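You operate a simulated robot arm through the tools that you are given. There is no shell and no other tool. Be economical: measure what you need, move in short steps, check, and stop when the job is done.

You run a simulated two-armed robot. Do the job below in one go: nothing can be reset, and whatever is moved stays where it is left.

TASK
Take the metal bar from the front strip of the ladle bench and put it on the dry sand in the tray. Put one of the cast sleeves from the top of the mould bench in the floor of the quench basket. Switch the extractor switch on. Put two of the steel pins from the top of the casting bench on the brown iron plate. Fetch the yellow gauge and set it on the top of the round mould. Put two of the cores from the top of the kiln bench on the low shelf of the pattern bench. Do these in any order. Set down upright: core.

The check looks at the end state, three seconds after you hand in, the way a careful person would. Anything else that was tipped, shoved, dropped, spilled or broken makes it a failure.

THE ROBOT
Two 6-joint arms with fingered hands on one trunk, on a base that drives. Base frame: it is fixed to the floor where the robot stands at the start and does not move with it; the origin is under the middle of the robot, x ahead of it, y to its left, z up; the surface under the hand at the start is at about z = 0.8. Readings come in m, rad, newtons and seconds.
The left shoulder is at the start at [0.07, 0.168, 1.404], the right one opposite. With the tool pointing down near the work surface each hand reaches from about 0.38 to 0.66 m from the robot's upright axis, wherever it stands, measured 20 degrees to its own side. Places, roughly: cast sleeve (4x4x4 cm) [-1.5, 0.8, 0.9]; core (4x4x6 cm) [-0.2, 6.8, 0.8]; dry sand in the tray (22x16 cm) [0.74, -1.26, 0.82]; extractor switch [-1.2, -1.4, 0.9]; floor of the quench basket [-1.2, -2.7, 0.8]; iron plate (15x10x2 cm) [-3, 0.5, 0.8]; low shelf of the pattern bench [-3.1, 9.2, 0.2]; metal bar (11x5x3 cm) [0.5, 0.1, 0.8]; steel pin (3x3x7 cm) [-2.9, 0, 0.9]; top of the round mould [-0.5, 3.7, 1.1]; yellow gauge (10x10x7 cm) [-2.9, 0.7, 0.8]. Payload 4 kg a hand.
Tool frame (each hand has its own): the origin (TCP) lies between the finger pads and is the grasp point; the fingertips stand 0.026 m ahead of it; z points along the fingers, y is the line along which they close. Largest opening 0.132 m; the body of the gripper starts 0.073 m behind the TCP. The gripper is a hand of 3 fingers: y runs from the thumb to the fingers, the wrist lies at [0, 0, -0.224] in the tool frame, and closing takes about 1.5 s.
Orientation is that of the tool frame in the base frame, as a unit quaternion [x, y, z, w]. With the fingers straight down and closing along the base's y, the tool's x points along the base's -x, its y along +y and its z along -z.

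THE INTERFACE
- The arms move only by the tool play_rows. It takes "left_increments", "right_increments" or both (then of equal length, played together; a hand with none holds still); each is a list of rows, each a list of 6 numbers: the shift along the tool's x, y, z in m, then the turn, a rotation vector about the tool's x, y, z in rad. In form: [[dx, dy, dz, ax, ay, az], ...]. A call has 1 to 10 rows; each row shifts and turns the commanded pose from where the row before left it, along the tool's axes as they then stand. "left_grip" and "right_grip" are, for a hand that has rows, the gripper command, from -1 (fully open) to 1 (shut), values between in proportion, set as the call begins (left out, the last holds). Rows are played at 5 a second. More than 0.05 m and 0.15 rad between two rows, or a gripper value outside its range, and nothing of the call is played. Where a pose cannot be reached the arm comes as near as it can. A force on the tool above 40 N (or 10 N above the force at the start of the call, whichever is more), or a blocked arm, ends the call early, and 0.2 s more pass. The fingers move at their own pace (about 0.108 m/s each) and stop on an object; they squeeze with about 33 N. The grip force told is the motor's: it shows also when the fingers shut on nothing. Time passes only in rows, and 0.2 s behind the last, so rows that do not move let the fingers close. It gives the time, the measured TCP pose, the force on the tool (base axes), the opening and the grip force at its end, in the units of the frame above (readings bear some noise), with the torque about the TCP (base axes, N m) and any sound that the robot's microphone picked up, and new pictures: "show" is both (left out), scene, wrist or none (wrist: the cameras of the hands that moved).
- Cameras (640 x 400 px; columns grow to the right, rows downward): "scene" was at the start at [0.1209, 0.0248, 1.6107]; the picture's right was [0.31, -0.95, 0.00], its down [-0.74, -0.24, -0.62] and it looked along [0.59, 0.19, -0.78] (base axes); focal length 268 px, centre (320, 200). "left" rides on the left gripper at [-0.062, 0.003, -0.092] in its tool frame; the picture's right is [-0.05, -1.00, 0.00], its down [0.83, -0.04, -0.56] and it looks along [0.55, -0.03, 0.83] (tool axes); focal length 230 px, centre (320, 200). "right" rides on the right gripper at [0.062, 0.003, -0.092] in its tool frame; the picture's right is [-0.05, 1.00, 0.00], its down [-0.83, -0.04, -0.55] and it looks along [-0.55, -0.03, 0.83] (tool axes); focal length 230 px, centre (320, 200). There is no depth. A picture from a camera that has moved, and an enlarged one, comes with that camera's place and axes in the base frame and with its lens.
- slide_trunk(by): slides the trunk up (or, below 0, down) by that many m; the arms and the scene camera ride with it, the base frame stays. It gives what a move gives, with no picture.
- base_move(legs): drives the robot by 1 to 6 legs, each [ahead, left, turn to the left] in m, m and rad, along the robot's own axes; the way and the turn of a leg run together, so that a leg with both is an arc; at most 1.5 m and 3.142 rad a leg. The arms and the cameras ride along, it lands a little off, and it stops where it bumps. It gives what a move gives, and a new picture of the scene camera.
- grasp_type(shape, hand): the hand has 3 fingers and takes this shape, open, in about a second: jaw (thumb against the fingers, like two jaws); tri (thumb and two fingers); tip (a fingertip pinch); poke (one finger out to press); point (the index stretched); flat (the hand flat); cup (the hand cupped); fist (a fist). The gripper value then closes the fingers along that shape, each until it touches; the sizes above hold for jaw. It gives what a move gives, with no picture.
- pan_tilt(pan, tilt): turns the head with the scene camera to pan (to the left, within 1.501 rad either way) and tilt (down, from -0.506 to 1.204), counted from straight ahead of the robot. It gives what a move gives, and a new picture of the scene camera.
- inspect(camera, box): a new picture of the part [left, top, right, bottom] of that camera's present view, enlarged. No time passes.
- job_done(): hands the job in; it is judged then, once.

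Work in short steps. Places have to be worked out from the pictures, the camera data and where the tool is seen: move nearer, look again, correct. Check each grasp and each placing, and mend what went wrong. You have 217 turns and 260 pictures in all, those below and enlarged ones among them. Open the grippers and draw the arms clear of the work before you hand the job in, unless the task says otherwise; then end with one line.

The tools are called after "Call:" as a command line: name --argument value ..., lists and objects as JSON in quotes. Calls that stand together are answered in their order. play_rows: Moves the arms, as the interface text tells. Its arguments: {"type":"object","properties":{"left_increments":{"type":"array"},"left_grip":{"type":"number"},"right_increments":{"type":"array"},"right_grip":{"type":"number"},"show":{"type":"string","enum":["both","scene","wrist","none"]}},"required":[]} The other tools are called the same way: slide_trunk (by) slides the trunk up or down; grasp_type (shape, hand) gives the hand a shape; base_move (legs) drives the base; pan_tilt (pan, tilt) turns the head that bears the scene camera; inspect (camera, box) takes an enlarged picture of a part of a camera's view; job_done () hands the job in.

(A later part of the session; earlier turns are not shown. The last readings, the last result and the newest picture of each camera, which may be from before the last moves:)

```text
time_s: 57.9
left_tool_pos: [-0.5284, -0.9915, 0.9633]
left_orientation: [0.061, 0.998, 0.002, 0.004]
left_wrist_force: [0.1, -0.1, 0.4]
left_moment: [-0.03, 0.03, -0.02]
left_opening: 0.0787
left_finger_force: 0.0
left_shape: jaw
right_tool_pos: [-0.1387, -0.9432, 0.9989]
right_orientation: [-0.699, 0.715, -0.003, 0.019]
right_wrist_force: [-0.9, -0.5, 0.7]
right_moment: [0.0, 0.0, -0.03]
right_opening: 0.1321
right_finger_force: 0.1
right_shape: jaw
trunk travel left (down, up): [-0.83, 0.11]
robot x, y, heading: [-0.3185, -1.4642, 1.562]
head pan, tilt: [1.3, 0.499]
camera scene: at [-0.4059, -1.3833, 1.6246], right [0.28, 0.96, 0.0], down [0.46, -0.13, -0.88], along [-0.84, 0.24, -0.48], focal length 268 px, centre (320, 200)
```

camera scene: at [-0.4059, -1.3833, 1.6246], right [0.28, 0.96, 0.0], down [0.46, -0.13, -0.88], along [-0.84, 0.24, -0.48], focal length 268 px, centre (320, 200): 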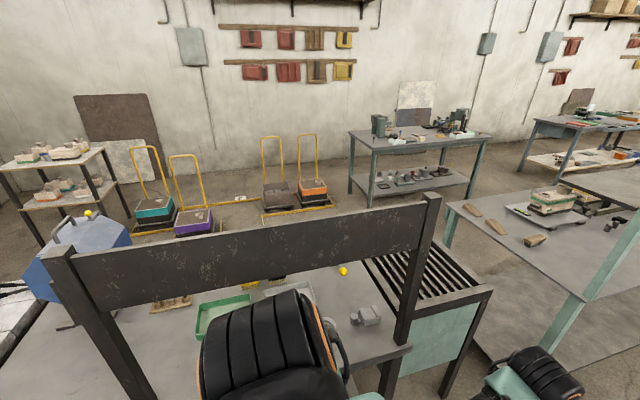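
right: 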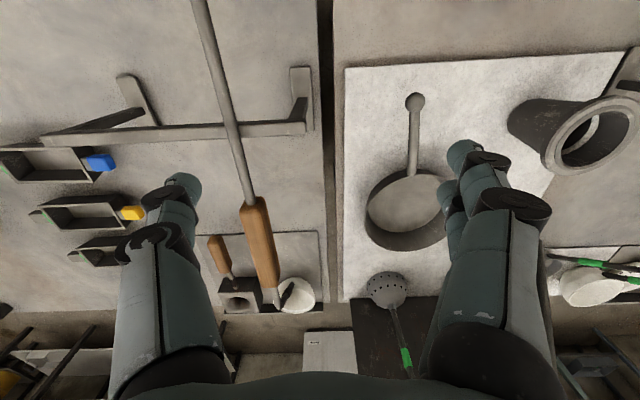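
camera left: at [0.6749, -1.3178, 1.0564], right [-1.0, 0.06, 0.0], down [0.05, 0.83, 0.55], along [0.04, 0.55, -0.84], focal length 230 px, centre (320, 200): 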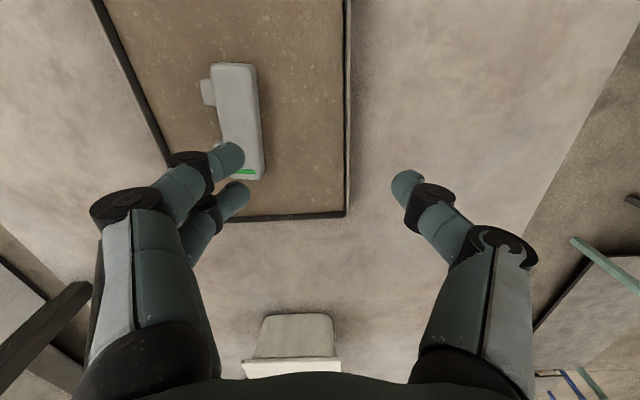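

There is a panelled bench left of me at x≈−0.85 holding the extractor area. I shift toward +x for room, then turn to face it.

Call:
base_move --legs '[[0, -0.25, 0], [0, 0, 1.5708]]'

Call:
pan_tilt --pan 0 --tilt 0.5

```text
time_s: 63.6
left_tool_pos: [-0.5299, -1.6789, 0.9632]
left_orientation: [-0.668, 0.744, 0.002, 0.002]
left_wrist_force: [0.0, 0.5, 0.2]
left_moment: [0.02, 0.05, -0.03]
left_opening: 0.0786
left_finger_force: 0.0
left_shape: jaw
right_tool_pos: [-0.5823, -1.2898, 0.9978]
right_orientation: [1.0, -0.005, -0.012, -0.016]
right_wrist_force: [-0.2, 0.6, -0.2]
right_moment: [0.03, 0.0, 0.0]
right_opening: 0.1319
right_finger_force: 0.1
right_shape: jaw
trunk travel left (down, up): [-0.83, 0.11]
robot x, y, heading: [-0.0643, -1.463, -3.14]
head pan, tilt: [1.3, 0.499]
camera scene: at [-0.1395, -1.5492, 1.6246], right [-0.96, 0.26, 0.0], down [0.13, 0.46, -0.88], along [-0.23, -0.85, -0.48], focal length 268 px, centre (320, 200)
```

scene: 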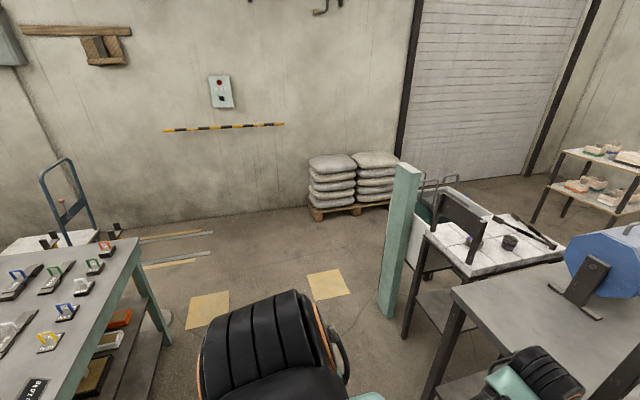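

```text
time_s: 65.0
left_tool_pos: [-0.5301, -1.6787, 0.9636]
left_orientation: [-0.668, 0.744, 0.004, 0.002]
left_wrist_force: [-0.1, -0.1, -1.2]
left_moment: [-0.01, 0.0, 0.01]
left_opening: 0.0789
left_finger_force: 0.0
left_shape: jaw
right_tool_pos: [-0.5827, -1.2896, 0.9985]
right_orientation: [1.0, -0.006, -0.012, -0.015]
right_wrist_force: [0.3, 0.0, -0.5]
right_moment: [0.01, 0.02, 0.01]
right_opening: 0.1321
right_finger_force: 0.0
right_shape: jaw
trunk travel left (down, up): [-0.83, 0.11]
robot x, y, heading: [-0.0593, -1.4614, -3.135]
head pan, tilt: [0.0, 0.499]
camera scene: at [-0.2064, -1.4619, 1.6246], right [0.0, 1.0, 0.0], down [0.48, 0.0, -0.88], along [-0.88, 0.0, -0.48], focal length 268 px, centre (320, 200)
```

scene: 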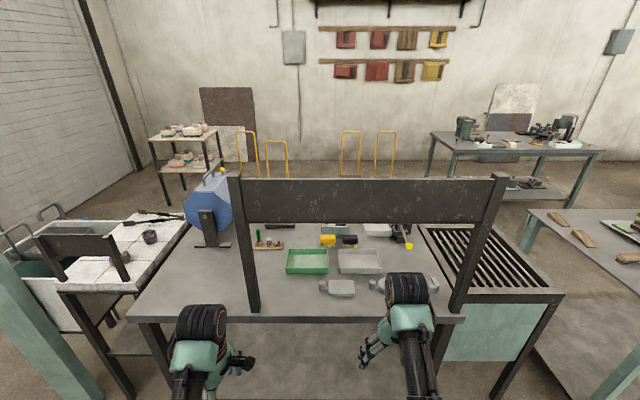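

The switch should project near (334,235); I enlarge that part.

Call:
inspect --camera "scene" --box '[230, 215, 430, 315]'

```text
3.20 times, centred on (330, 265) of scene
camera zoom: at [-0.2064, -1.4619, 1.6246], right [0.0, 1.0, 0.0], down [0.48, 0.0, -0.88], along [-0.88, 0.0, -0.48], focal length 857 px, centre (288, -8)
```

zoom: 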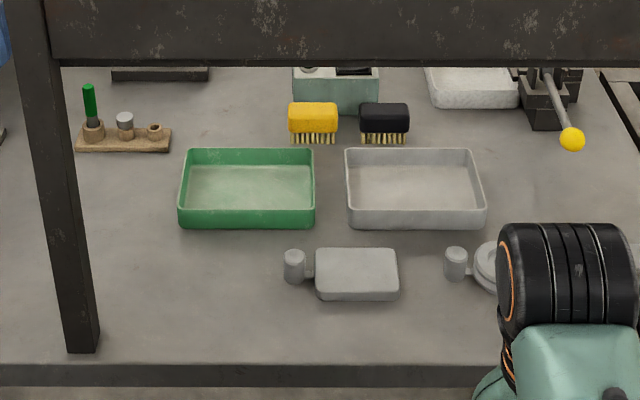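

The switch box (teal, at about (−1.27,−1.39)) is behind the panel frame; its back side looks open. I go around the south end, looking at the quench area on the way.

Call:
base_move --legs '[[0, 0, 1.5708], [1.3, 0, 0]]'

Call:
pan_tilt --pan -0.9 --tilt 0.5

```text
time_s: 75.3
left_tool_pos: [0.1503, -3.2023, 0.963]
left_orientation: [0.998, -0.055, -0.004, 0.002]
left_wrist_force: [-0.2, 0.6, 0.1]
left_moment: [-0.01, -0.02, -0.01]
left_opening: 0.0788
left_finger_force: 0.1
left_shape: jaw
right_tool_pos: [-0.2387, -3.2541, 0.9991]
right_orientation: [0.712, 0.702, -0.019, -0.002]
right_wrist_force: [0.2, -0.5, -0.5]
right_moment: [-0.05, 0.01, 0.0]
right_opening: 0.1318
right_finger_force: 0.1
right_shape: jaw
trunk travel left (down, up): [-0.83, 0.11]
robot x, y, heading: [-0.0682, -2.7385, -1.575]
head pan, tilt: [0.0, 0.499]
camera scene: at [-0.0658, -2.8762, 1.6247], right [-1.0, 0.0, 0.0], down [0.0, 0.48, -0.88], along [0.0, -0.88, -0.48], focal length 268 px, centre (320, 200)
```

scene: 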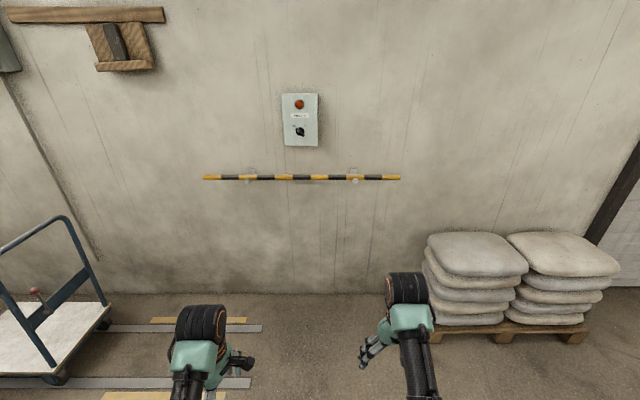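

```text
time_s: 76.5
left_tool_pos: [0.1505, -3.2035, 0.963]
left_orientation: [0.999, -0.055, -0.003, 0.003]
left_wrist_force: [0.8, 0.1, 0.7]
left_moment: [0.01, 0.02, 0.0]
left_opening: 0.0788
left_finger_force: 0.1
left_shape: jaw
right_tool_pos: [-0.2388, -3.256, 0.9975]
right_orientation: [0.712, 0.702, -0.019, -0.004]
right_wrist_force: [-0.7, 0.3, 0.1]
right_moment: [-0.01, 0.0, 0.01]
right_opening: 0.1318
right_finger_force: 0.2
right_shape: jaw
trunk travel left (down, up): [-0.83, 0.11]
robot x, y, heading: [-0.0631, -2.7381, -1.576]
head pan, tilt: [-0.901, 0.499]
camera scene: at [-0.137, -2.8424, 1.6246], right [-0.62, 0.78, 0.0], down [0.37, 0.3, -0.88], along [-0.69, -0.55, -0.48], focal length 268 px, centre (320, 200)
```

scene: 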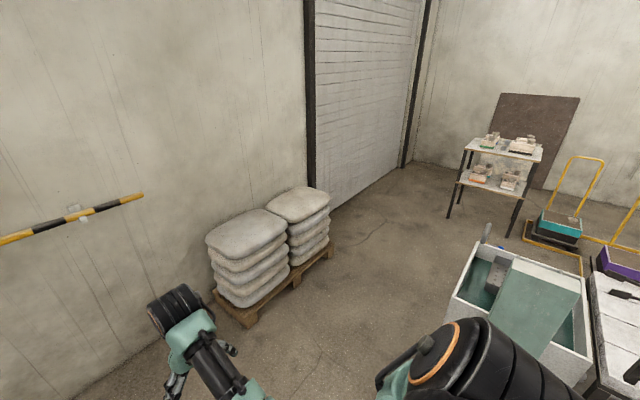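

Pan further right to see the quench tank.

Call:
pan_tilt --pan -1.45 --tilt 0.6

```text
time_s: 77.4
left_tool_pos: [0.1504, -3.2035, 0.9629]
left_orientation: [0.998, -0.055, -0.004, 0.001]
left_wrist_force: [0.2, 0.2, 0.9]
left_moment: [0.0, -0.01, 0.01]
left_opening: 0.0789
left_finger_force: 0.1
left_shape: jaw
right_tool_pos: [-0.2372, -3.255, 0.9972]
right_orientation: [0.711, 0.703, -0.019, -0.003]
right_wrist_force: [-0.3, -0.5, 0.0]
right_moment: [0.01, -0.04, 0.03]
right_opening: 0.132
right_finger_force: 0.1
right_shape: jaw
trunk travel left (down, up): [-0.83, 0.11]
robot x, y, heading: [-0.064, -2.7372, -1.569]
head pan, tilt: [-1.45, 0.6]
camera scene: at [-0.1535, -2.7965, 1.6155], right [-0.12, 0.99, 0.0], down [0.56, 0.07, -0.83], along [-0.82, -0.1, -0.56], focal length 268 px, centre (320, 200)
```

scene: 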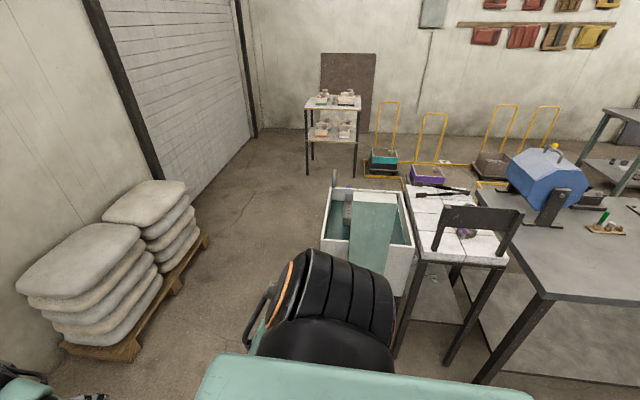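

The tank stands with a post on its east side; I'll reach it and the switch from the west. Drive around the south: corridor between tank (y≈−2.9) and pallet (y≈−3.8).

Call:
base_move --legs '[[0.6, 0, 0], [0, 0, -1.5708], [1.1, 0, 0]]'

Call:
pan_tilt --pan -0.5 --tilt 0.5

```text
time_s: 89.8
left_tool_pos: [-1.6142, -3.5211, 0.9623]
left_orientation: [-0.658, 0.753, 0.004, 0.001]
left_wrist_force: [0.9, 0.8, -0.4]
left_moment: [0.01, -0.01, -0.02]
left_opening: 0.0787
left_finger_force: 0.1
left_shape: jaw
right_tool_pos: [-1.657, -3.1294, 0.9975]
right_orientation: [1.0, -0.018, -0.012, -0.016]
right_wrist_force: [0.1, -0.1, 0.2]
right_moment: [0.0, 0.01, -0.01]
right_opening: 0.1318
right_finger_force: 0.0
right_shape: jaw
trunk travel left (down, up): [-0.83, 0.11]
robot x, y, heading: [-1.1456, -3.316, 3.12]
head pan, tilt: [-1.45, 0.6]
camera scene: at [-1.2025, -3.226, 1.6156], right [1.0, 0.1, 0.0], down [0.05, -0.56, -0.83], along [-0.08, 0.82, -0.56], focal length 268 px, centre (320, 200)
```

scene: 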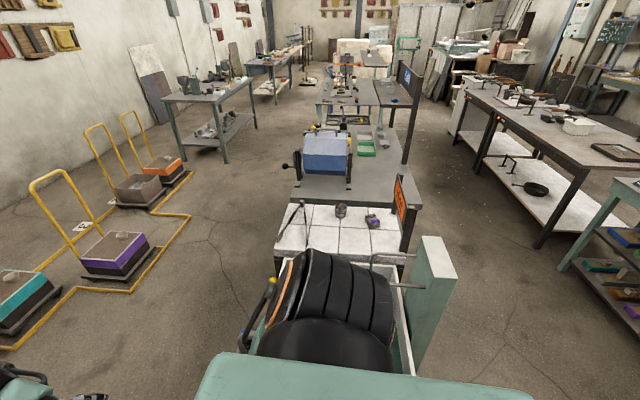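

```text
time_s: 91.0
left_tool_pos: [-1.6149, -3.5202, 0.9627]
left_orientation: [-0.657, 0.754, 0.003, 0.001]
left_wrist_force: [-0.2, -0.1, 0.6]
left_moment: [0.03, -0.01, 0.02]
left_opening: 0.0788
left_finger_force: 0.0
left_shape: jaw
right_tool_pos: [-1.6571, -3.129, 0.9989]
right_orientation: [1.0, -0.018, -0.012, -0.015]
right_wrist_force: [0.1, -0.3, 0.1]
right_moment: [-0.01, 0.02, 0.02]
right_opening: 0.1321
right_finger_force: 0.1
right_shape: jaw
trunk travel left (down, up): [-0.83, 0.11]
robot x, y, heading: [-1.1472, -3.3149, 3.119]
head pan, tilt: [-0.499, 0.499]
camera scene: at [-1.2735, -3.2683, 1.6246], right [0.5, 0.87, 0.0], down [0.41, -0.24, -0.88], along [-0.76, 0.44, -0.48], focal length 268 px, centre (320, 200)
```

scene: 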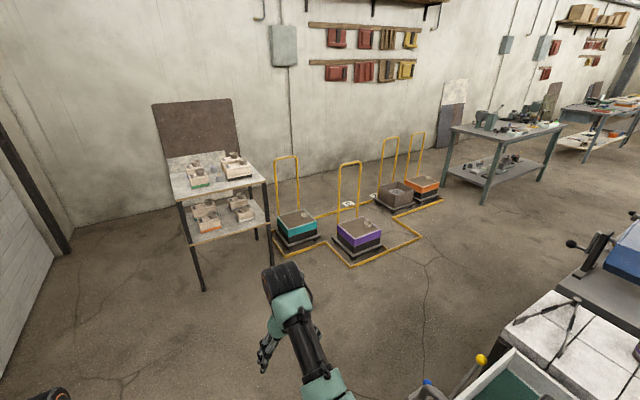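

West aisle is free between x≈−1.5 and −2.6. Drive to x≈−2.1, turn north and go to y≈−1.4, then face east.

Call:
base_move --legs '[[1.0, 0, 0], [0, 0, -1.55], [1.4, 0, 0], [0.45, 0, 0], [0, 0, -1.5708]]'

Call:
pan_tilt --pan 0 --tilt 0.6

```text
time_s: 112.7
left_tool_pos: [-1.7179, -1.2515, 0.9616]
left_orientation: [0.75, 0.661, -0.002, 0.003]
left_wrist_force: [0.6, -0.6, -0.1]
left_moment: [0.0, 0.01, -0.02]
left_opening: 0.0786
left_finger_force: 0.1
left_shape: jaw
right_tool_pos: [-1.6708, -1.6424, 0.997]
right_orientation: [0.014, 1.0, -0.016, 0.011]
right_wrist_force: [0.6, 0.4, -0.8]
right_moment: [-0.03, 0.0, 0.0]
right_opening: 0.1321
right_finger_force: 0.0
right_shape: jaw
trunk travel left (down, up): [-0.83, 0.11]
robot x, y, heading: [-2.1848, -1.4569, -0.012]
head pan, tilt: [-0.499, 0.499]
camera scene: at [-2.0584, -1.5051, 1.6246], right [-0.49, -0.87, 0.0], down [-0.42, 0.24, -0.88], along [0.76, -0.43, -0.48], focal length 268 px, centre (320, 200)
```

scene: 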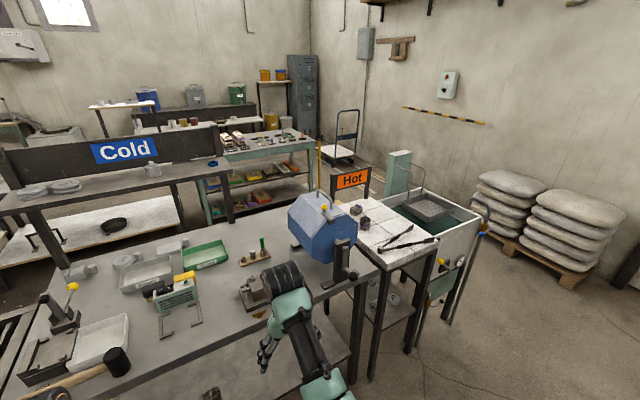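

```text
time_s: 113.7
left_tool_pos: [-1.7175, -1.2529, 0.9628]
left_orientation: [0.751, 0.661, -0.002, 0.003]
left_wrist_force: [-0.6, -0.2, -0.3]
left_moment: [0.01, 0.02, 0.03]
left_opening: 0.0788
left_finger_force: 0.1
left_shape: jaw
right_tool_pos: [-1.6713, -1.6423, 0.9981]
right_orientation: [0.014, 1.0, -0.017, 0.01]
right_wrist_force: [-0.2, -0.5, -0.4]
right_moment: [-0.03, 0.03, 0.0]
right_opening: 0.1322
right_finger_force: 0.0
right_shape: jaw
trunk travel left (down, up): [-0.83, 0.11]
robot x, y, heading: [-2.1876, -1.4588, -0.013]
head pan, tilt: [0.0, 0.6]
camera scene: at [-2.0492, -1.4619, 1.6155], right [-0.02, -1.0, 0.0], down [-0.56, 0.01, -0.83], along [0.82, -0.01, -0.56], focal length 268 px, centre (320, 200)
```

scene: 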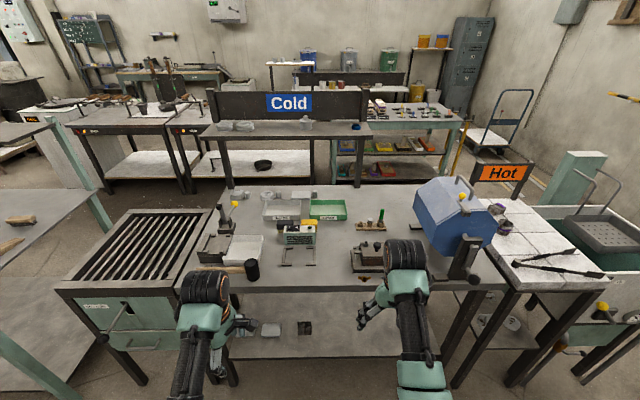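

The switch box is at about (300,233), well accessible from here. Enlarge it.

Call:
inspect --camera "scene" --box '[250, 190, 350, 260]'

Call:
inspect --camera "left" --box '[0, 0, 640, 400]'

```text
5.71 times, centred on (300, 225) of scene
camera zoom: at [-2.0492, -1.4619, 1.6155], right [-0.02, -1.0, 0.0], down [-0.56, 0.01, -0.83], along [0.82, -0.01, -0.56], focal length 1530 px, centre (434, 57)
```

zoom: 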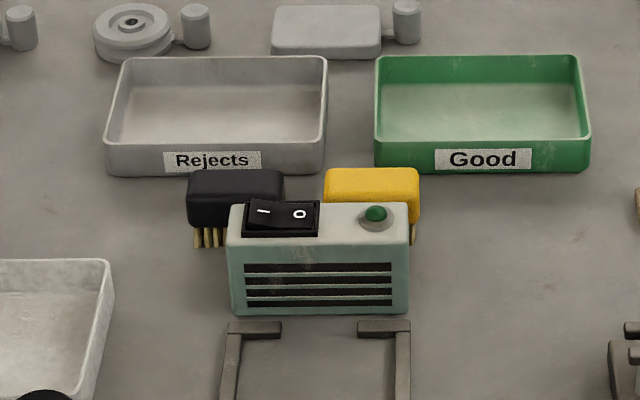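

```text
1.00 times, centred on (320, 200) of left (not enlarged: the box is as wide or as high as the picture)
camera zoom: at [-1.721, -1.3135, 1.0547], right [-1.0, 0.07, 0.0], down [0.06, 0.83, 0.55], along [0.04, 0.55, -0.84], focal length 230 px, centre (320, 200)
```

zoom: 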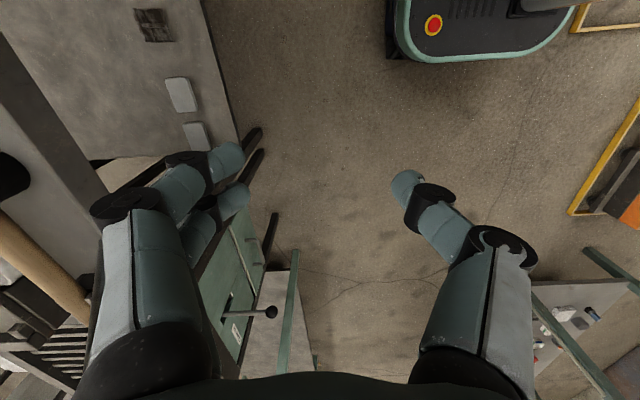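

Rocker: "I" end on the north side at about (−1.17, −1.343, 0.876), currently O. I'll use the right hand in poke shape; first shift the base north so both hands stay clear, keeping back from the bench, and look at the poke shape.

Call:
grasp_type --shape "poke" --hand "right"

Call:
base_move --legs '[[0, 0.296, 0.01], [0.3, 0, 0]]'

Call:
inspect --camera "right" --box '[0, 0, 640, 400]'

```text
time_s: 114.6
left_tool_pos: [-1.7172, -1.253, 0.9626]
left_orientation: [0.75, 0.662, -0.002, 0.004]
left_wrist_force: [-0.2, -0.1, -0.4]
left_moment: [0.02, -0.01, -0.02]
left_opening: 0.0789
left_finger_force: 0.1
left_shape: jaw
right_tool_pos: [-1.6721, -1.6433, 0.9982]
right_orientation: [0.014, 1.0, -0.016, 0.012]
right_wrist_force: [-1.4, 0.1, 0.7]
right_moment: [-0.01, 0.0, 0.01]
right_opening: 0.0
right_finger_force: 0.1
right_shape: poke
trunk travel left (down, up): [-0.83, 0.11]
robot x, y, heading: [-2.1857, -1.4615, -0.014]
head pan, tilt: [0.0, 0.6]
```

```text
time_s: 118.3
left_tool_pos: [-1.4148, -0.9531, 0.9641]
left_orientation: [0.747, 0.665, -0.001, 0.004]
left_wrist_force: [-0.7, 0.0, 0.4]
left_moment: [0.0, -0.01, -0.02]
left_opening: 0.0789
left_finger_force: 0.0
left_shape: jaw
right_tool_pos: [-1.3639, -1.343, 0.9986]
right_orientation: [0.009, 1.0, -0.015, 0.012]
right_wrist_force: [0.1, 0.8, -0.3]
right_moment: [-0.07, -0.04, -0.01]
right_opening: 0.0001
right_finger_force: 0.0
right_shape: poke
trunk travel left (down, up): [-0.83, 0.11]
robot x, y, heading: [-1.8818, -1.1642, -0.009]
head pan, tilt: [0.0, 0.6]
camera scene: at [-1.7449, -1.1663, 1.6157], right [-0.01, -1.0, 0.0], down [-0.56, 0.0, -0.83], along [0.83, 0.0, -0.56], focal length 268 px, centre (320, 200)
```

scene: 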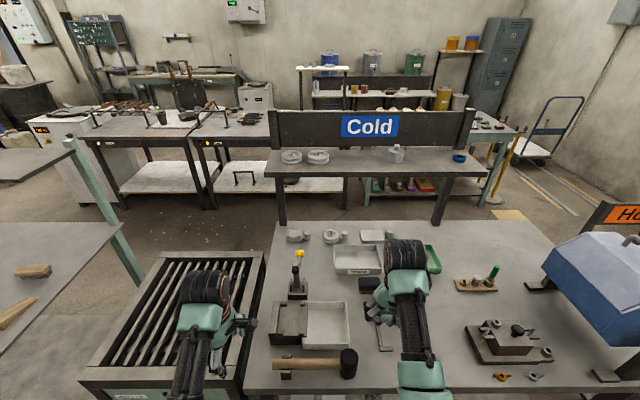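

```text
1.00 times, centred on (320, 200) of right (not enlarged: the box is as wide or as high as the picture)
camera zoom: at [-1.4274, -1.3351, 1.0899], right [0.07, 1.0, -0.03], down [0.82, -0.04, 0.58], along [0.57, -0.07, -0.82], focal length 230 px, centre (320, 200)
```

zoom: 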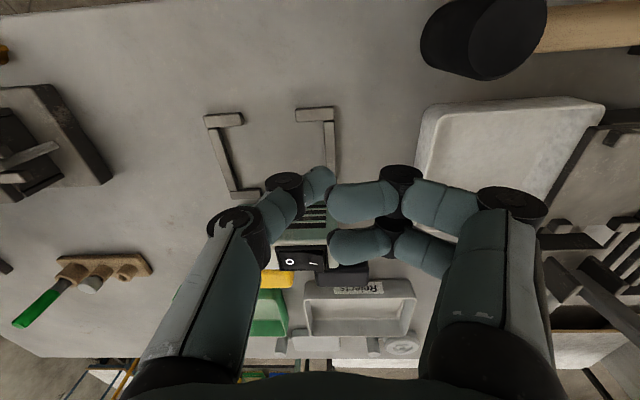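

The poke shape looks curled with the thumb low. Try "point" and look.

Call:
grasp_type --shape "point" --hand "right"

Call:
inspect --camera "right" --box '[0, 0, 640, 400]'

```text
time_s: 119.2
left_tool_pos: [-1.4138, -0.9539, 0.9617]
left_orientation: [0.747, 0.664, -0.002, 0.004]
left_wrist_force: [0.0, 0.1, 0.5]
left_moment: [-0.03, 0.02, 0.0]
left_opening: 0.0788
left_finger_force: 0.0
left_shape: jaw
right_tool_pos: [-1.3628, -1.3428, 0.9984]
right_orientation: [0.009, 1.0, -0.015, 0.011]
right_wrist_force: [-0.3, -1.0, 0.7]
right_moment: [0.0, 0.0, 0.02]
right_opening: 0.0
right_finger_force: 0.0
right_shape: point
trunk travel left (down, up): [-0.83, 0.11]
robot x, y, heading: [-1.8789, -1.1661, -0.01]
head pan, tilt: [0.0, 0.6]
```

```text
1.00 times, centred on (320, 200) of right (not enlarged: the box is as wide or as high as the picture)
camera zoom: at [-1.4259, -1.3351, 1.0891], right [0.07, 1.0, -0.03], down [0.82, -0.04, 0.57], along [0.57, -0.07, -0.82], focal length 230 px, centre (320, 200)
```

zoom: 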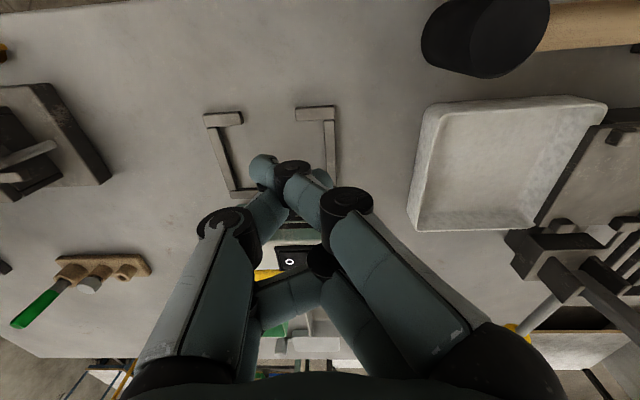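

I'll use the jaw shape shut (2 cm wide across the rocker's halves) instead. Switch shape, close it and drive forward 0.185 m.

Call:
grasp_type --shape "jaw" --hand "right"

Call:
base_move --legs '[[0.185, 0, 0]]'

Call:
play_rows --right_increments '[[0, 0, 0, 0, 0, 0], [0, 0, 0, 0, 0, 0], [0, 0, 0, 0, 0, 0], [0, 0, 0, 0, 0, 0], [0, 0, 0, 0, 0, 0], [0, 0, 0, 0, 0, 0], [0, 0, 0, 0, 0, 0]]' --right_grip 1 --show "both"

```text
time_s: 120.1
left_tool_pos: [-1.4131, -0.9546, 0.9635]
left_orientation: [0.748, 0.664, -0.001, 0.004]
left_wrist_force: [-0.7, 0.5, -0.2]
left_moment: [0.05, 0.0, -0.05]
left_opening: 0.0788
left_finger_force: 0.1
left_shape: jaw
right_tool_pos: [-1.3618, -1.3431, 0.9991]
right_orientation: [0.009, 1.0, -0.016, 0.011]
right_wrist_force: [-0.1, -0.7, -0.4]
right_moment: [-0.02, 0.0, 0.0]
right_opening: 0.0952
right_finger_force: 0.1
right_shape: jaw
trunk travel left (down, up): [-0.83, 0.11]
robot x, y, heading: [-1.8771, -1.1657, -0.001]
head pan, tilt: [0.0, 0.6]
```

```text
time_s: 121.6
left_tool_pos: [-1.2292, -0.9541, 0.9641]
left_orientation: [0.747, 0.665, -0.002, 0.004]
left_wrist_force: [-0.7, 0.4, 0.1]
left_moment: [-0.01, -0.02, 0.03]
left_opening: 0.0791
left_finger_force: 0.1
left_shape: jaw
right_tool_pos: [-1.1785, -1.3437, 1.0003]
right_orientation: [0.009, 1.0, -0.016, 0.012]
right_wrist_force: [-1.0, -0.5, 0.1]
right_moment: [0.0, -0.04, -0.01]
right_opening: 0.0951
right_finger_force: 0.1
right_shape: jaw
trunk travel left (down, up): [-0.83, 0.11]
robot x, y, heading: [-1.6917, -1.1671, -0.006]
head pan, tilt: [0.0, 0.6]
camera scene: at [-1.56, -1.167, 1.6159], right [0.0, -1.0, 0.0], down [-0.56, 0.0, -0.83], along [0.83, 0.0, -0.56], focal length 268 px, centre (320, 200)
```

scene: 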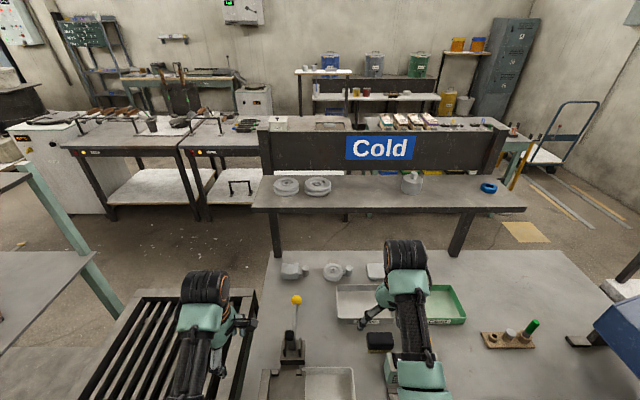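

```text
time_s: 123.2
left_tool_pos: [-1.2262, -0.953, 0.9628]
left_orientation: [0.747, 0.665, -0.002, 0.004]
left_wrist_force: [-0.1, 0.4, -0.2]
left_moment: [-0.02, 0.02, 0.0]
left_opening: 0.0786
left_finger_force: 0.1
left_shape: jaw
right_tool_pos: [-1.1761, -1.3447, 0.9981]
right_orientation: [0.009, 1.0, -0.015, 0.012]
right_wrist_force: [-0.6, 0.5, -0.1]
right_moment: [0.02, 0.0, 0.01]
right_opening: 0.0
right_finger_force: 32.9
right_shape: jaw
trunk travel left (down, up): [-0.83, 0.11]
robot x, y, heading: [-1.6943, -1.1677, -0.003]
head pan, tilt: [0.0, 0.6]
camera scene: at [-1.557, -1.167, 1.6155], right [0.0, -1.0, 0.0], down [-0.56, 0.0, -0.83], along [0.83, 0.0, -0.56], focal length 268 px, centre (320, 200)
camera right: at [-1.2399, -1.3355, 1.0894], right [0.07, 1.0, -0.03], down [0.82, -0.04, 0.58], along [0.57, -0.07, -0.82], focal length 230 px, centre (320, 200)
```

scene: 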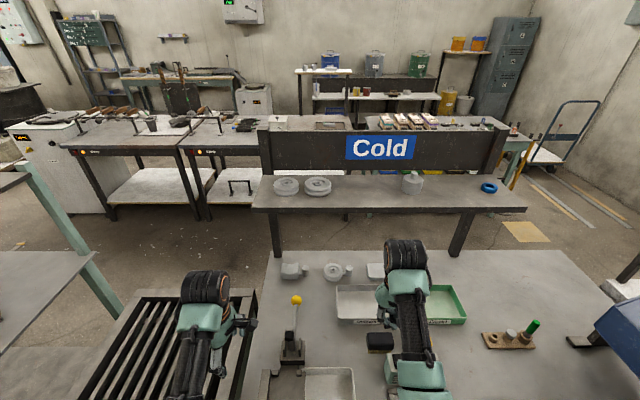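
right: 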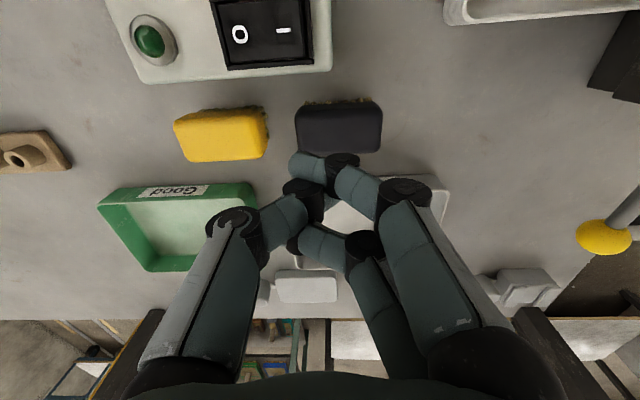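

From the wrist view the "I" is nearer: about (−1.245, −1.362), bench seems ~5 cm higher than assumed. Move the closed hand there at present height and re-look.

Call:
play_rows --right_increments '[[0.016, -0.004, 0, 0, 0, 0], [0.016, -0.004, 0, 0, 0, 0], [0.016, -0.004, 0, 0, 0, 0], [0.016, -0.003, 0, 0, 0, 0], [0, 0, 0, 0, 0, 0]]' --show "wrist"

```text
time_s: 124.6
left_tool_pos: [-1.2277, -0.9544, 0.9618]
left_orientation: [0.747, 0.665, -0.002, 0.003]
left_wrist_force: [0.9, 0.2, -0.9]
left_moment: [0.0, -0.03, 0.03]
left_opening: 0.0787
left_finger_force: 0.1
left_shape: jaw
right_tool_pos: [-1.2286, -1.3768, 0.9818]
right_orientation: [0.015, 0.999, -0.043, 0.02]
right_wrist_force: [0.3, 0.9, -0.4]
right_moment: [-0.02, -0.01, -0.02]
right_opening: 0.0001
right_finger_force: 33.7
right_shape: jaw
right hand out of reach, approached as far as the arm can: row 1, 2, 3, 4
trunk travel left (down, up): [-0.83, 0.11]
robot x, y, heading: [-1.6936, -1.1677, -0.004]
head pan, tilt: [0.0, 0.6]
stopped in row 5 (right hand): the arm was blocked; the commanded pose is now the measured one
camera right: at [-1.2938, -1.3629, 1.0709], right [0.08, 0.99, -0.08], down [0.81, -0.02, 0.59], along [0.59, -0.12, -0.8], focal length 230 px, centre (320, 200)
```

right: 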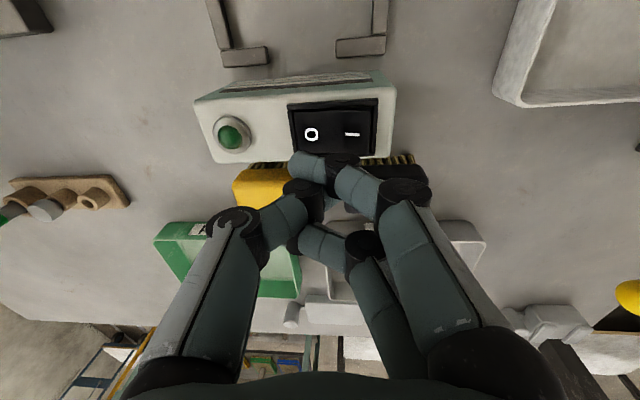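

Triangulating: "I" is at about (−1.246, −1.360, 0.94). The right arm is at a limit; raise the trunk 0.09 and back the base 5 cm, then level the hand over it.

Call:
slide_trunk --by 0.1

Call:
base_move --legs '[[-0.06, 0, 0]]'

Call:
play_rows --right_increments '[[-0.01, 0.006, 0, -0.03, 0.014, -0.01], [-0.01, 0.006, 0, -0.03, 0.014, -0.01], [-0.01, 0.006, 0.01, -0.026, 0.012, -0.01], [-0.01, 0.006, 0.01, 0, 0, 0], [0, 0, 0.01, 0, 0, 0], [0, 0, 0.01, 0, 0, 0]]' --show "wrist"

```text
time_s: 125.9
left_tool_pos: [-1.228, -0.9553, 1.0624]
left_orientation: [0.746, 0.666, -0.001, 0.004]
left_wrist_force: [0.3, 0.0, 0.0]
left_moment: [0.0, -0.01, -0.05]
left_opening: 0.0784
left_finger_force: 0.1
left_shape: jaw
right_tool_pos: [-1.2284, -1.3772, 1.0814]
right_orientation: [0.014, 0.999, -0.043, 0.021]
right_wrist_force: [0.3, -0.1, 0.0]
right_moment: [-0.02, -0.02, 0.01]
right_opening: 0.0002
right_finger_force: 32.6
right_shape: jaw
trunk travel left (down, up): [-0.93, 0.01]
robot x, y, heading: [-1.6927, -1.1696, -0.006]
head pan, tilt: [0.0, 0.6]
```

```text
time_s: 126.9
left_tool_pos: [-1.2799, -0.9547, 1.0586]
left_orientation: [0.747, 0.665, -0.005, 0.001]
left_wrist_force: [0.5, 0.3, -0.8]
left_moment: [-0.02, 0.03, -0.03]
left_opening: 0.0788
left_finger_force: 0.1
left_shape: jaw
right_tool_pos: [-1.2803, -1.3761, 1.0789]
right_orientation: [0.012, 0.999, -0.044, 0.016]
right_wrist_force: [0.2, -0.1, 1.0]
right_moment: [0.02, 0.08, 0.01]
right_opening: 0.0
right_finger_force: 32.9
right_shape: jaw
trunk travel left (down, up): [-0.93, 0.01]
robot x, y, heading: [-1.7534, -1.1659, -0.003]
head pan, tilt: [0.0, 0.6]
camera scene: at [-1.6038, -1.1667, 1.7142], right [0.0, -1.0, 0.0], down [-0.57, 0.0, -0.82], along [0.82, 0.0, -0.57], focal length 268 px, centre (320, 200)
```

scene: 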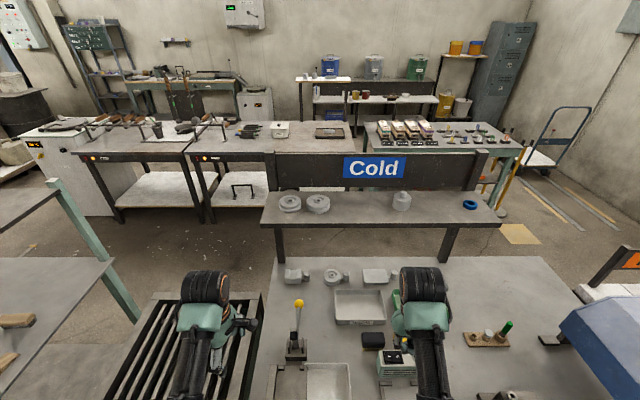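

```text
time_s: 128.3
left_tool_pos: [-1.2872, -0.955, 1.0627]
left_orientation: [0.747, 0.665, -0.002, 0.004]
left_wrist_force: [-0.1, -0.2, -0.4]
left_moment: [0.01, 0.0, -0.01]
left_opening: 0.079
left_finger_force: 0.1
left_shape: jaw
right_tool_pos: [-1.2464, -1.3516, 1.0393]
right_orientation: [-0.001, 1.0, 0.0, 0.001]
right_wrist_force: [0.3, 0.5, 0.1]
right_moment: [0.03, -0.03, -0.02]
right_opening: 0.0
right_finger_force: 33.2
right_shape: jaw
right hand out of reach, approached as far as the arm can: row 2
trunk travel left (down, up): [-0.93, 0.01]
robot x, y, heading: [-1.7541, -1.1655, -0.01]
head pan, tilt: [0.0, 0.6]
camera right: at [-1.3082, -1.3468, 1.1304], right [0.05, 1.0, 0.0], down [0.83, -0.04, 0.56], along [0.56, -0.03, -0.83], focal length 230 px, centre (320, 200)
```

right: 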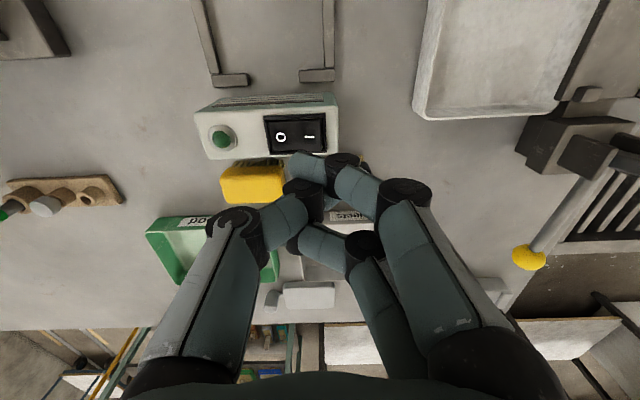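

Level now. Fingertips overlap slightly toward −y, so shift +y 1 cm and −x 0.5 cm, and descend to z≈0.985.

Call:
play_rows --right_increments '[[0.005, 0.01, 0, 0, 0, 0], [0, 0, 0.015, 0, 0, 0], [0, 0, 0.015, 0, 0, 0], [0, 0, 0.015, 0, 0, 0], [0, 0, 0.01, 0, 0, 0], [0, 0, 0, 0, 0, 0]]' --show "wrist"

```text
time_s: 129.7
left_tool_pos: [-1.2878, -0.9541, 1.0623]
left_orientation: [0.746, 0.665, -0.001, 0.004]
left_wrist_force: [-0.3, 0.5, 0.1]
left_moment: [0.03, 0.04, 0.01]
left_opening: 0.0789
left_finger_force: 0.1
left_shape: jaw
right_tool_pos: [-1.2515, -1.3428, 0.9823]
right_orientation: [-0.001, 1.0, -0.001, 0.0]
right_wrist_force: [-0.5, 0.2, 0.0]
right_moment: [0.0, 0.04, -0.02]
right_opening: 0.0001
right_finger_force: 32.7
right_shape: jaw
trunk travel left (down, up): [-0.93, 0.01]
robot x, y, heading: [-1.7546, -1.1671, -0.004]
head pan, tilt: [0.0, 0.6]
camera right: at [-1.3132, -1.3381, 1.0753], right [0.05, 1.0, 0.0], down [0.83, -0.04, 0.56], along [0.56, -0.03, -0.83], focal length 230 px, centre (320, 200)
```

right: 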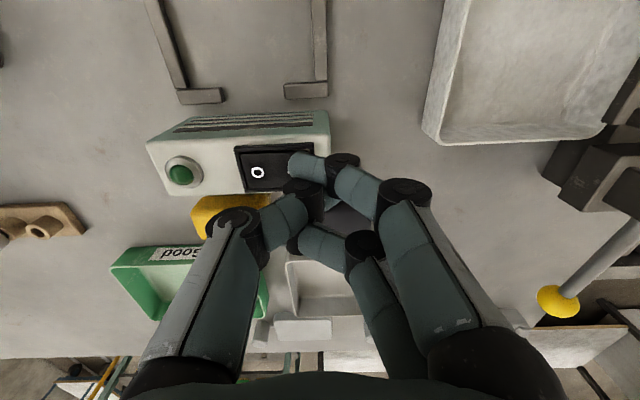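

The finger covers the "I" half. Press down in 3 mm rows.

Call:
play_rows --right_increments '[[0, 0, 0.004, 0, 0, 0], [0, 0, 0.004, 0, 0, 0], [0, 0, 0.004, 0, 0, 0], [0, 0, 0.004, 0, 0, 0], [0, 0, 0.003, 0, 0, 0]]' --show "wrist"

```text
time_s: 130.9
left_tool_pos: [-1.2858, -0.9531, 1.0619]
left_orientation: [0.747, 0.665, -0.001, 0.003]
left_wrist_force: [-0.4, -0.8, 0.2]
left_moment: [-0.02, 0.0, 0.0]
left_opening: 0.079
left_finger_force: 0.1
left_shape: jaw
right_tool_pos: [-1.2519, -1.3419, 0.9642]
right_orientation: [-0.002, 1.0, 0.0, 0.0]
right_wrist_force: [0.2, -0.6, -0.2]
right_moment: [-0.01, 0.0, -0.02]
right_opening: 0.0
right_finger_force: 33.1
right_shape: jaw
trunk travel left (down, up): [-0.93, 0.01]
robot x, y, heading: [-1.7558, -1.1685, -0.003]
head pan, tilt: [0.0, 0.6]
camera right: at [-1.313, -1.3384, 1.0573], right [0.05, 1.0, 0.0], down [0.83, -0.04, 0.56], along [0.55, -0.03, -0.83], focal length 230 px, centre (320, 200)
```

right: 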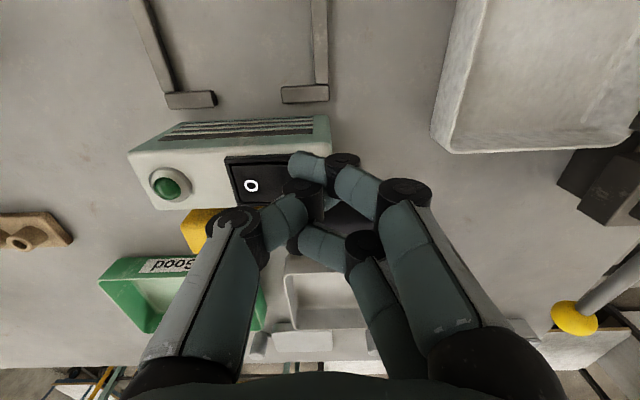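

No contact yet; continue down.

Call:
play_rows --right_increments '[[0, 0, 0.003, 0, 0, 0], [0, 0, 0.003, 0, 0, 0], [0, 0, 0.003, 0, 0, 0], [0, 0, 0.003, 0, 0, 0], [0, 0, 0.003, 0, 0, 0]]' --show "wrist"

```text
time_s: 132.1
left_tool_pos: [-1.2888, -0.9531, 1.0634]
left_orientation: [0.746, 0.666, -0.001, 0.005]
left_wrist_force: [-0.6, -0.1, -0.2]
left_moment: [0.01, 0.01, -0.03]
left_opening: 0.0791
left_finger_force: 0.0
left_shape: jaw
right_tool_pos: [-1.253, -1.3414, 0.952]
right_orientation: [-0.001, 1.0, 0.0, 0.001]
right_wrist_force: [-2.3, 1.5, 10.1]
right_moment: [0.02, 0.11, -0.07]
right_opening: 0.0
right_finger_force: 32.5
right_shape: jaw
trunk travel left (down, up): [-0.93, 0.01]
robot x, y, heading: [-1.7523, -1.1611, -0.003]
head pan, tilt: [0.0, 0.6]
camera right: at [-1.3146, -1.3373, 1.0437], right [0.05, 1.0, 0.0], down [0.83, -0.04, 0.56], along [0.56, -0.03, -0.83], focal length 230 px, centre (320, 200)
```

right: 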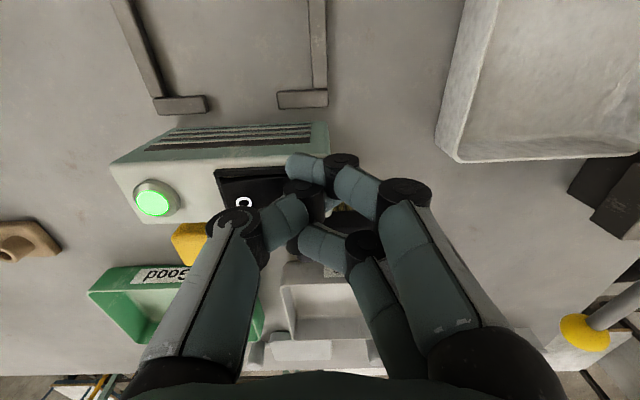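

The green lamp lit: the extractor is on. Raise straight up.

Call:
play_rows --right_increments '[[0, 0, -0.01, 0, 0, 0], [0, 0, -0.02, 0, 0, 0], [0, 0, -0.02, 0, 0, 0], [0, 0, -0.02, 0, 0, 0], [0, 0, -0.02, 0, 0, 0], [0, 0, 0, 0, 0, 0]]' --show "wrist"

```text
time_s: 133.5
left_tool_pos: [-1.2865, -0.9524, 1.0632]
left_orientation: [0.747, 0.665, -0.002, 0.004]
left_wrist_force: [0.3, 0.2, -0.3]
left_moment: [-0.01, 0.0, 0.02]
left_opening: 0.0788
left_finger_force: 0.1
left_shape: jaw
right_tool_pos: [-1.2528, -1.3414, 1.0392]
right_orientation: [-0.002, 1.0, 0.0, 0.0]
right_wrist_force: [-0.4, -0.1, 0.1]
right_moment: [-0.01, 0.0, -0.02]
right_opening: 0.0
right_finger_force: 33.5
right_shape: jaw
trunk travel left (down, up): [-0.93, 0.01]
robot x, y, heading: [-1.7515, -1.1656, -0.004]
head pan, tilt: [0.0, 0.6]
camera right: at [-1.3142, -1.3377, 1.1316], right [0.05, 1.0, 0.0], down [0.83, -0.04, 0.56], along [0.55, -0.03, -0.83], focal length 230 px, centre (320, 200)
```

right: 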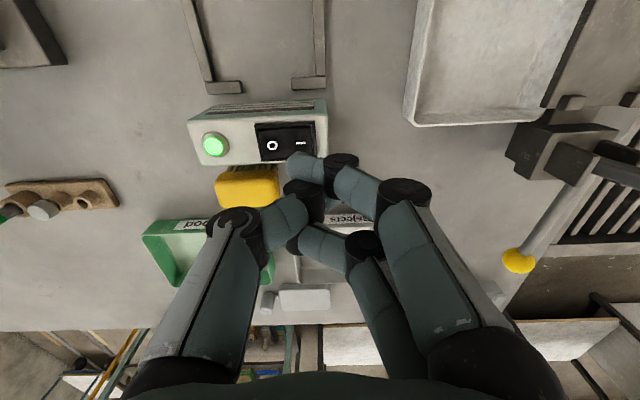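

Switch done. Back off and strafe north along the west aisle to the mould bench, then look.

Call:
base_move --legs '[[-0.4, 0, 0], [0, 1.4, 0]]'

Call:
pan_tilt --pan 0.35 --tilt 0.65

```text
time_s: 142.6
left_tool_pos: [-1.6927, 0.4465, 1.0623]
left_orientation: [0.745, 0.667, -0.001, 0.004]
left_wrist_force: [0.0, -0.1, -0.1]
left_moment: [-0.02, 0.0, 0.02]
left_opening: 0.079
left_finger_force: 0.0
left_shape: jaw
right_tool_pos: [-1.6557, 0.0584, 1.0386]
right_orientation: [-0.004, 1.0, 0.0, 0.0]
right_wrist_force: [-0.4, -0.5, 0.2]
right_moment: [-0.01, -0.01, 0.0]
right_opening: 0.0002
right_finger_force: 33.1
right_shape: jaw
trunk travel left (down, up): [-0.93, 0.01]
robot x, y, heading: [-2.1591, 0.2335, -0.0]
head pan, tilt: [0.0, 0.6]
camera scene: at [-2.0205, 0.2315, 1.7155], right [0.0, -1.0, 0.0], down [-0.57, 0.0, -0.82], along [0.82, 0.0, -0.57], focal length 268 px, centre (320, 200)
```

scene: 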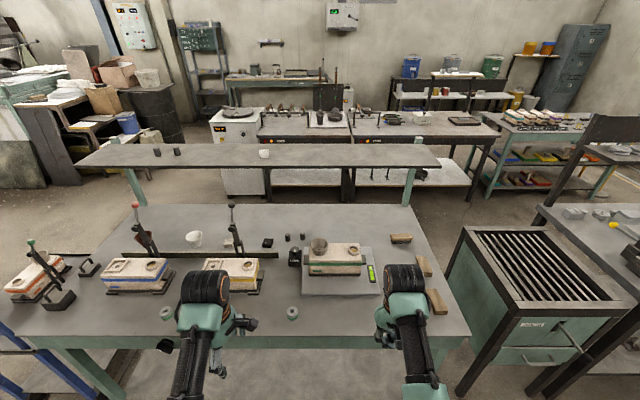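

```text
time_s: 143.4
left_tool_pos: [-1.6932, 0.4473, 1.0621]
left_orientation: [0.745, 0.667, -0.002, 0.004]
left_wrist_force: [0.2, 0.2, -0.2]
left_moment: [-0.04, -0.02, -0.01]
left_opening: 0.079
left_finger_force: 0.1
left_shape: jaw
right_tool_pos: [-1.6548, 0.0588, 1.0389]
right_orientation: [-0.005, 1.0, 0.0, 0.0]
right_wrist_force: [0.3, 0.2, 0.3]
right_moment: [0.01, 0.0, -0.02]
right_opening: 0.0003
right_finger_force: 32.9
right_shape: jaw
trunk travel left (down, up): [-0.93, 0.01]
robot x, y, heading: [-2.1609, 0.2295, 0.005]
head pan, tilt: [0.351, 0.649]
camera scene: at [-2.0274, 0.2624, 1.7112], right [0.34, -0.94, 0.0], down [-0.57, -0.21, -0.8], along [0.75, 0.27, -0.6], focal length 268 px, centre (320, 200)
```

scene: 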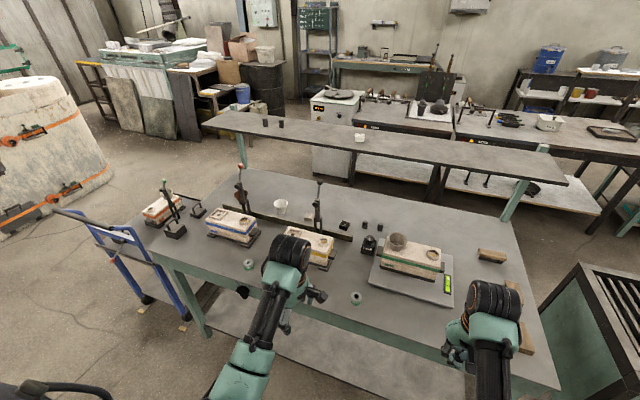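

Sleeve A is at about (−1.487, 0.328). Drive so the left hand is above it and look with the wrist camera.

Call:
base_move --legs '[[0.2, -0.12, 0]]'

Call:
play_rows --left_increments '[[0, 0, 0.02, 0, 0, 0], [0, 0, 0.02, 0, 0, 0], [0, 0, 0, 0, 0, 0]]' --show "wrist"

```text
time_s: 145.1
left_tool_pos: [-1.4962, 0.3294, 1.0641]
left_orientation: [0.745, 0.667, -0.002, 0.005]
left_wrist_force: [-0.5, 0.5, -0.3]
left_moment: [0.0, 0.01, 0.0]
left_opening: 0.0789
left_finger_force: 0.1
left_shape: jaw
right_tool_pos: [-1.4595, -0.0598, 1.0406]
right_orientation: [-0.004, 1.0, -0.001, 0.001]
right_wrist_force: [0.6, -0.1, 0.4]
right_moment: [-0.01, 0.0, 0.0]
right_opening: 0.0002
right_finger_force: 33.4
right_shape: jaw
trunk travel left (down, up): [-0.93, 0.01]
robot x, y, heading: [-1.9586, 0.1097, 0.004]
head pan, tilt: [0.351, 0.649]
camera scene: at [-1.8323, 0.1441, 1.7115], right [0.35, -0.94, 0.0], down [-0.57, -0.21, -0.8], along [0.75, 0.27, -0.6], focal length 268 px, centre (320, 200)
```

scene: 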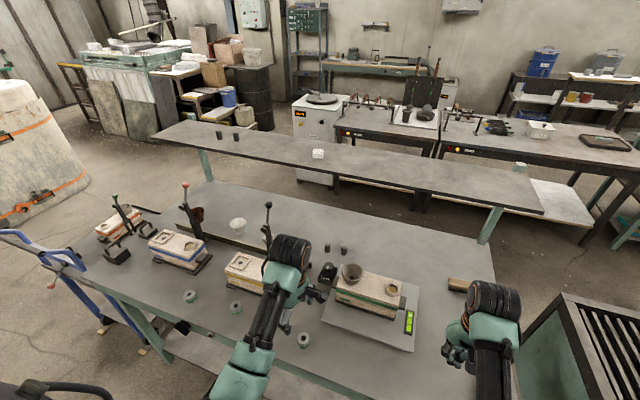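

```text
time_s: 145.9
left_tool_pos: [-1.4921, 0.3257, 1.0218]
left_orientation: [0.745, 0.667, -0.002, 0.003]
left_wrist_force: [0.0, -0.8, 0.7]
left_moment: [-0.02, 0.01, 0.01]
left_opening: 0.0786
left_finger_force: 0.0
left_shape: jaw
right_tool_pos: [-1.4554, -0.0612, 1.0378]
right_orientation: [-0.004, 1.0, 0.0, -0.001]
right_wrist_force: [1.2, 0.1, -0.3]
right_moment: [0.01, 0.04, -0.01]
right_opening: 0.0001
right_finger_force: 32.6
right_shape: jaw
trunk travel left (down, up): [-0.93, 0.01]
robot x, y, heading: [-1.96, 0.1158, 0.002]
head pan, tilt: [0.351, 0.649]
camera left: at [-1.496, 0.265, 1.1134], right [-1.0, 0.06, 0.0], down [0.05, 0.83, 0.55], along [0.03, 0.55, -0.84], focal length 230 px, centre (320, 200)
```

left: 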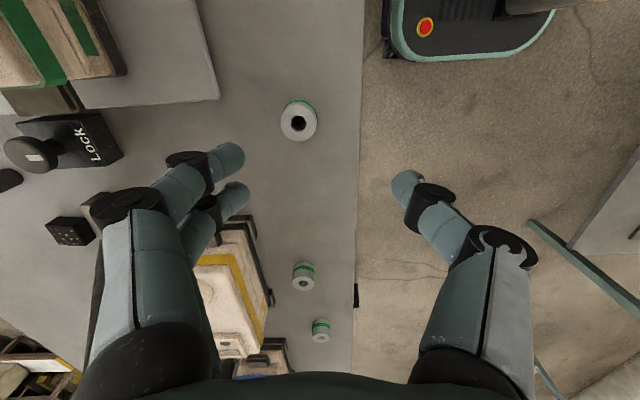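

Sleeve top is near z≈0.86 at (−1.471, 0.327). Align and descend to z≈0.865.

Call:
play_rows --left_increments '[[0.002, 0.011, 0.02, 0, 0, 0], [0.002, 0.01, 0.02, 0, 0, 0], [0, 0, 0.02, 0, 0, 0], [0, 0, 0.02, 0, 0, 0], [0, 0, 0.02, 0, 0, 0], [0, 0, 0.02, 0, 0, 0], [0, 0, 0.02, 0, 0, 0], [0, 0, 0.015, 0, 0, 0], [0, 0, 0, 0, 0, 0]]' --show "wrist"

```text
time_s: 147.9
left_tool_pos: [-1.4713, 0.3266, 0.8672]
left_orientation: [0.744, 0.668, -0.001, 0.004]
left_wrist_force: [-0.2, -0.5, 4.4]
left_moment: [-0.03, -0.22, 0.01]
left_opening: 0.0788
left_finger_force: 0.1
left_shape: jaw
right_tool_pos: [-1.4579, -0.061, 1.0383]
right_orientation: [-0.005, 1.0, 0.0, 0.001]
right_wrist_force: [0.2, -0.4, -0.5]
right_moment: [-0.01, 0.0, -0.02]
right_opening: 0.0
right_finger_force: 33.2
right_shape: jaw
trunk travel left (down, up): [-0.93, 0.01]
robot x, y, heading: [-1.9613, 0.1072, 0.0]
head pan, tilt: [0.351, 0.649]
camera left: at [-1.4746, 0.267, 0.9586], right [-1.0, 0.06, 0.0], down [0.05, 0.83, 0.55], along [0.04, 0.55, -0.84], focal length 230 px, centre (320, 200)
```

left: 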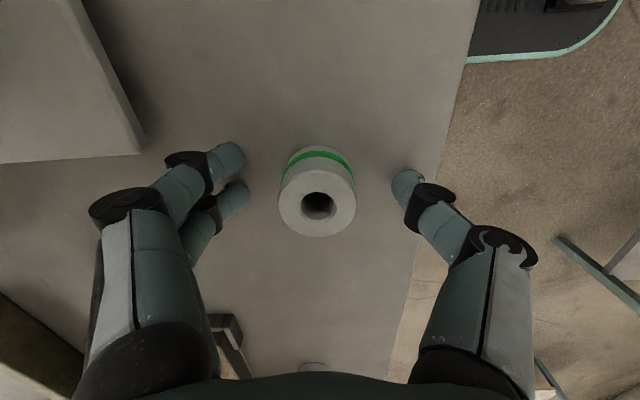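

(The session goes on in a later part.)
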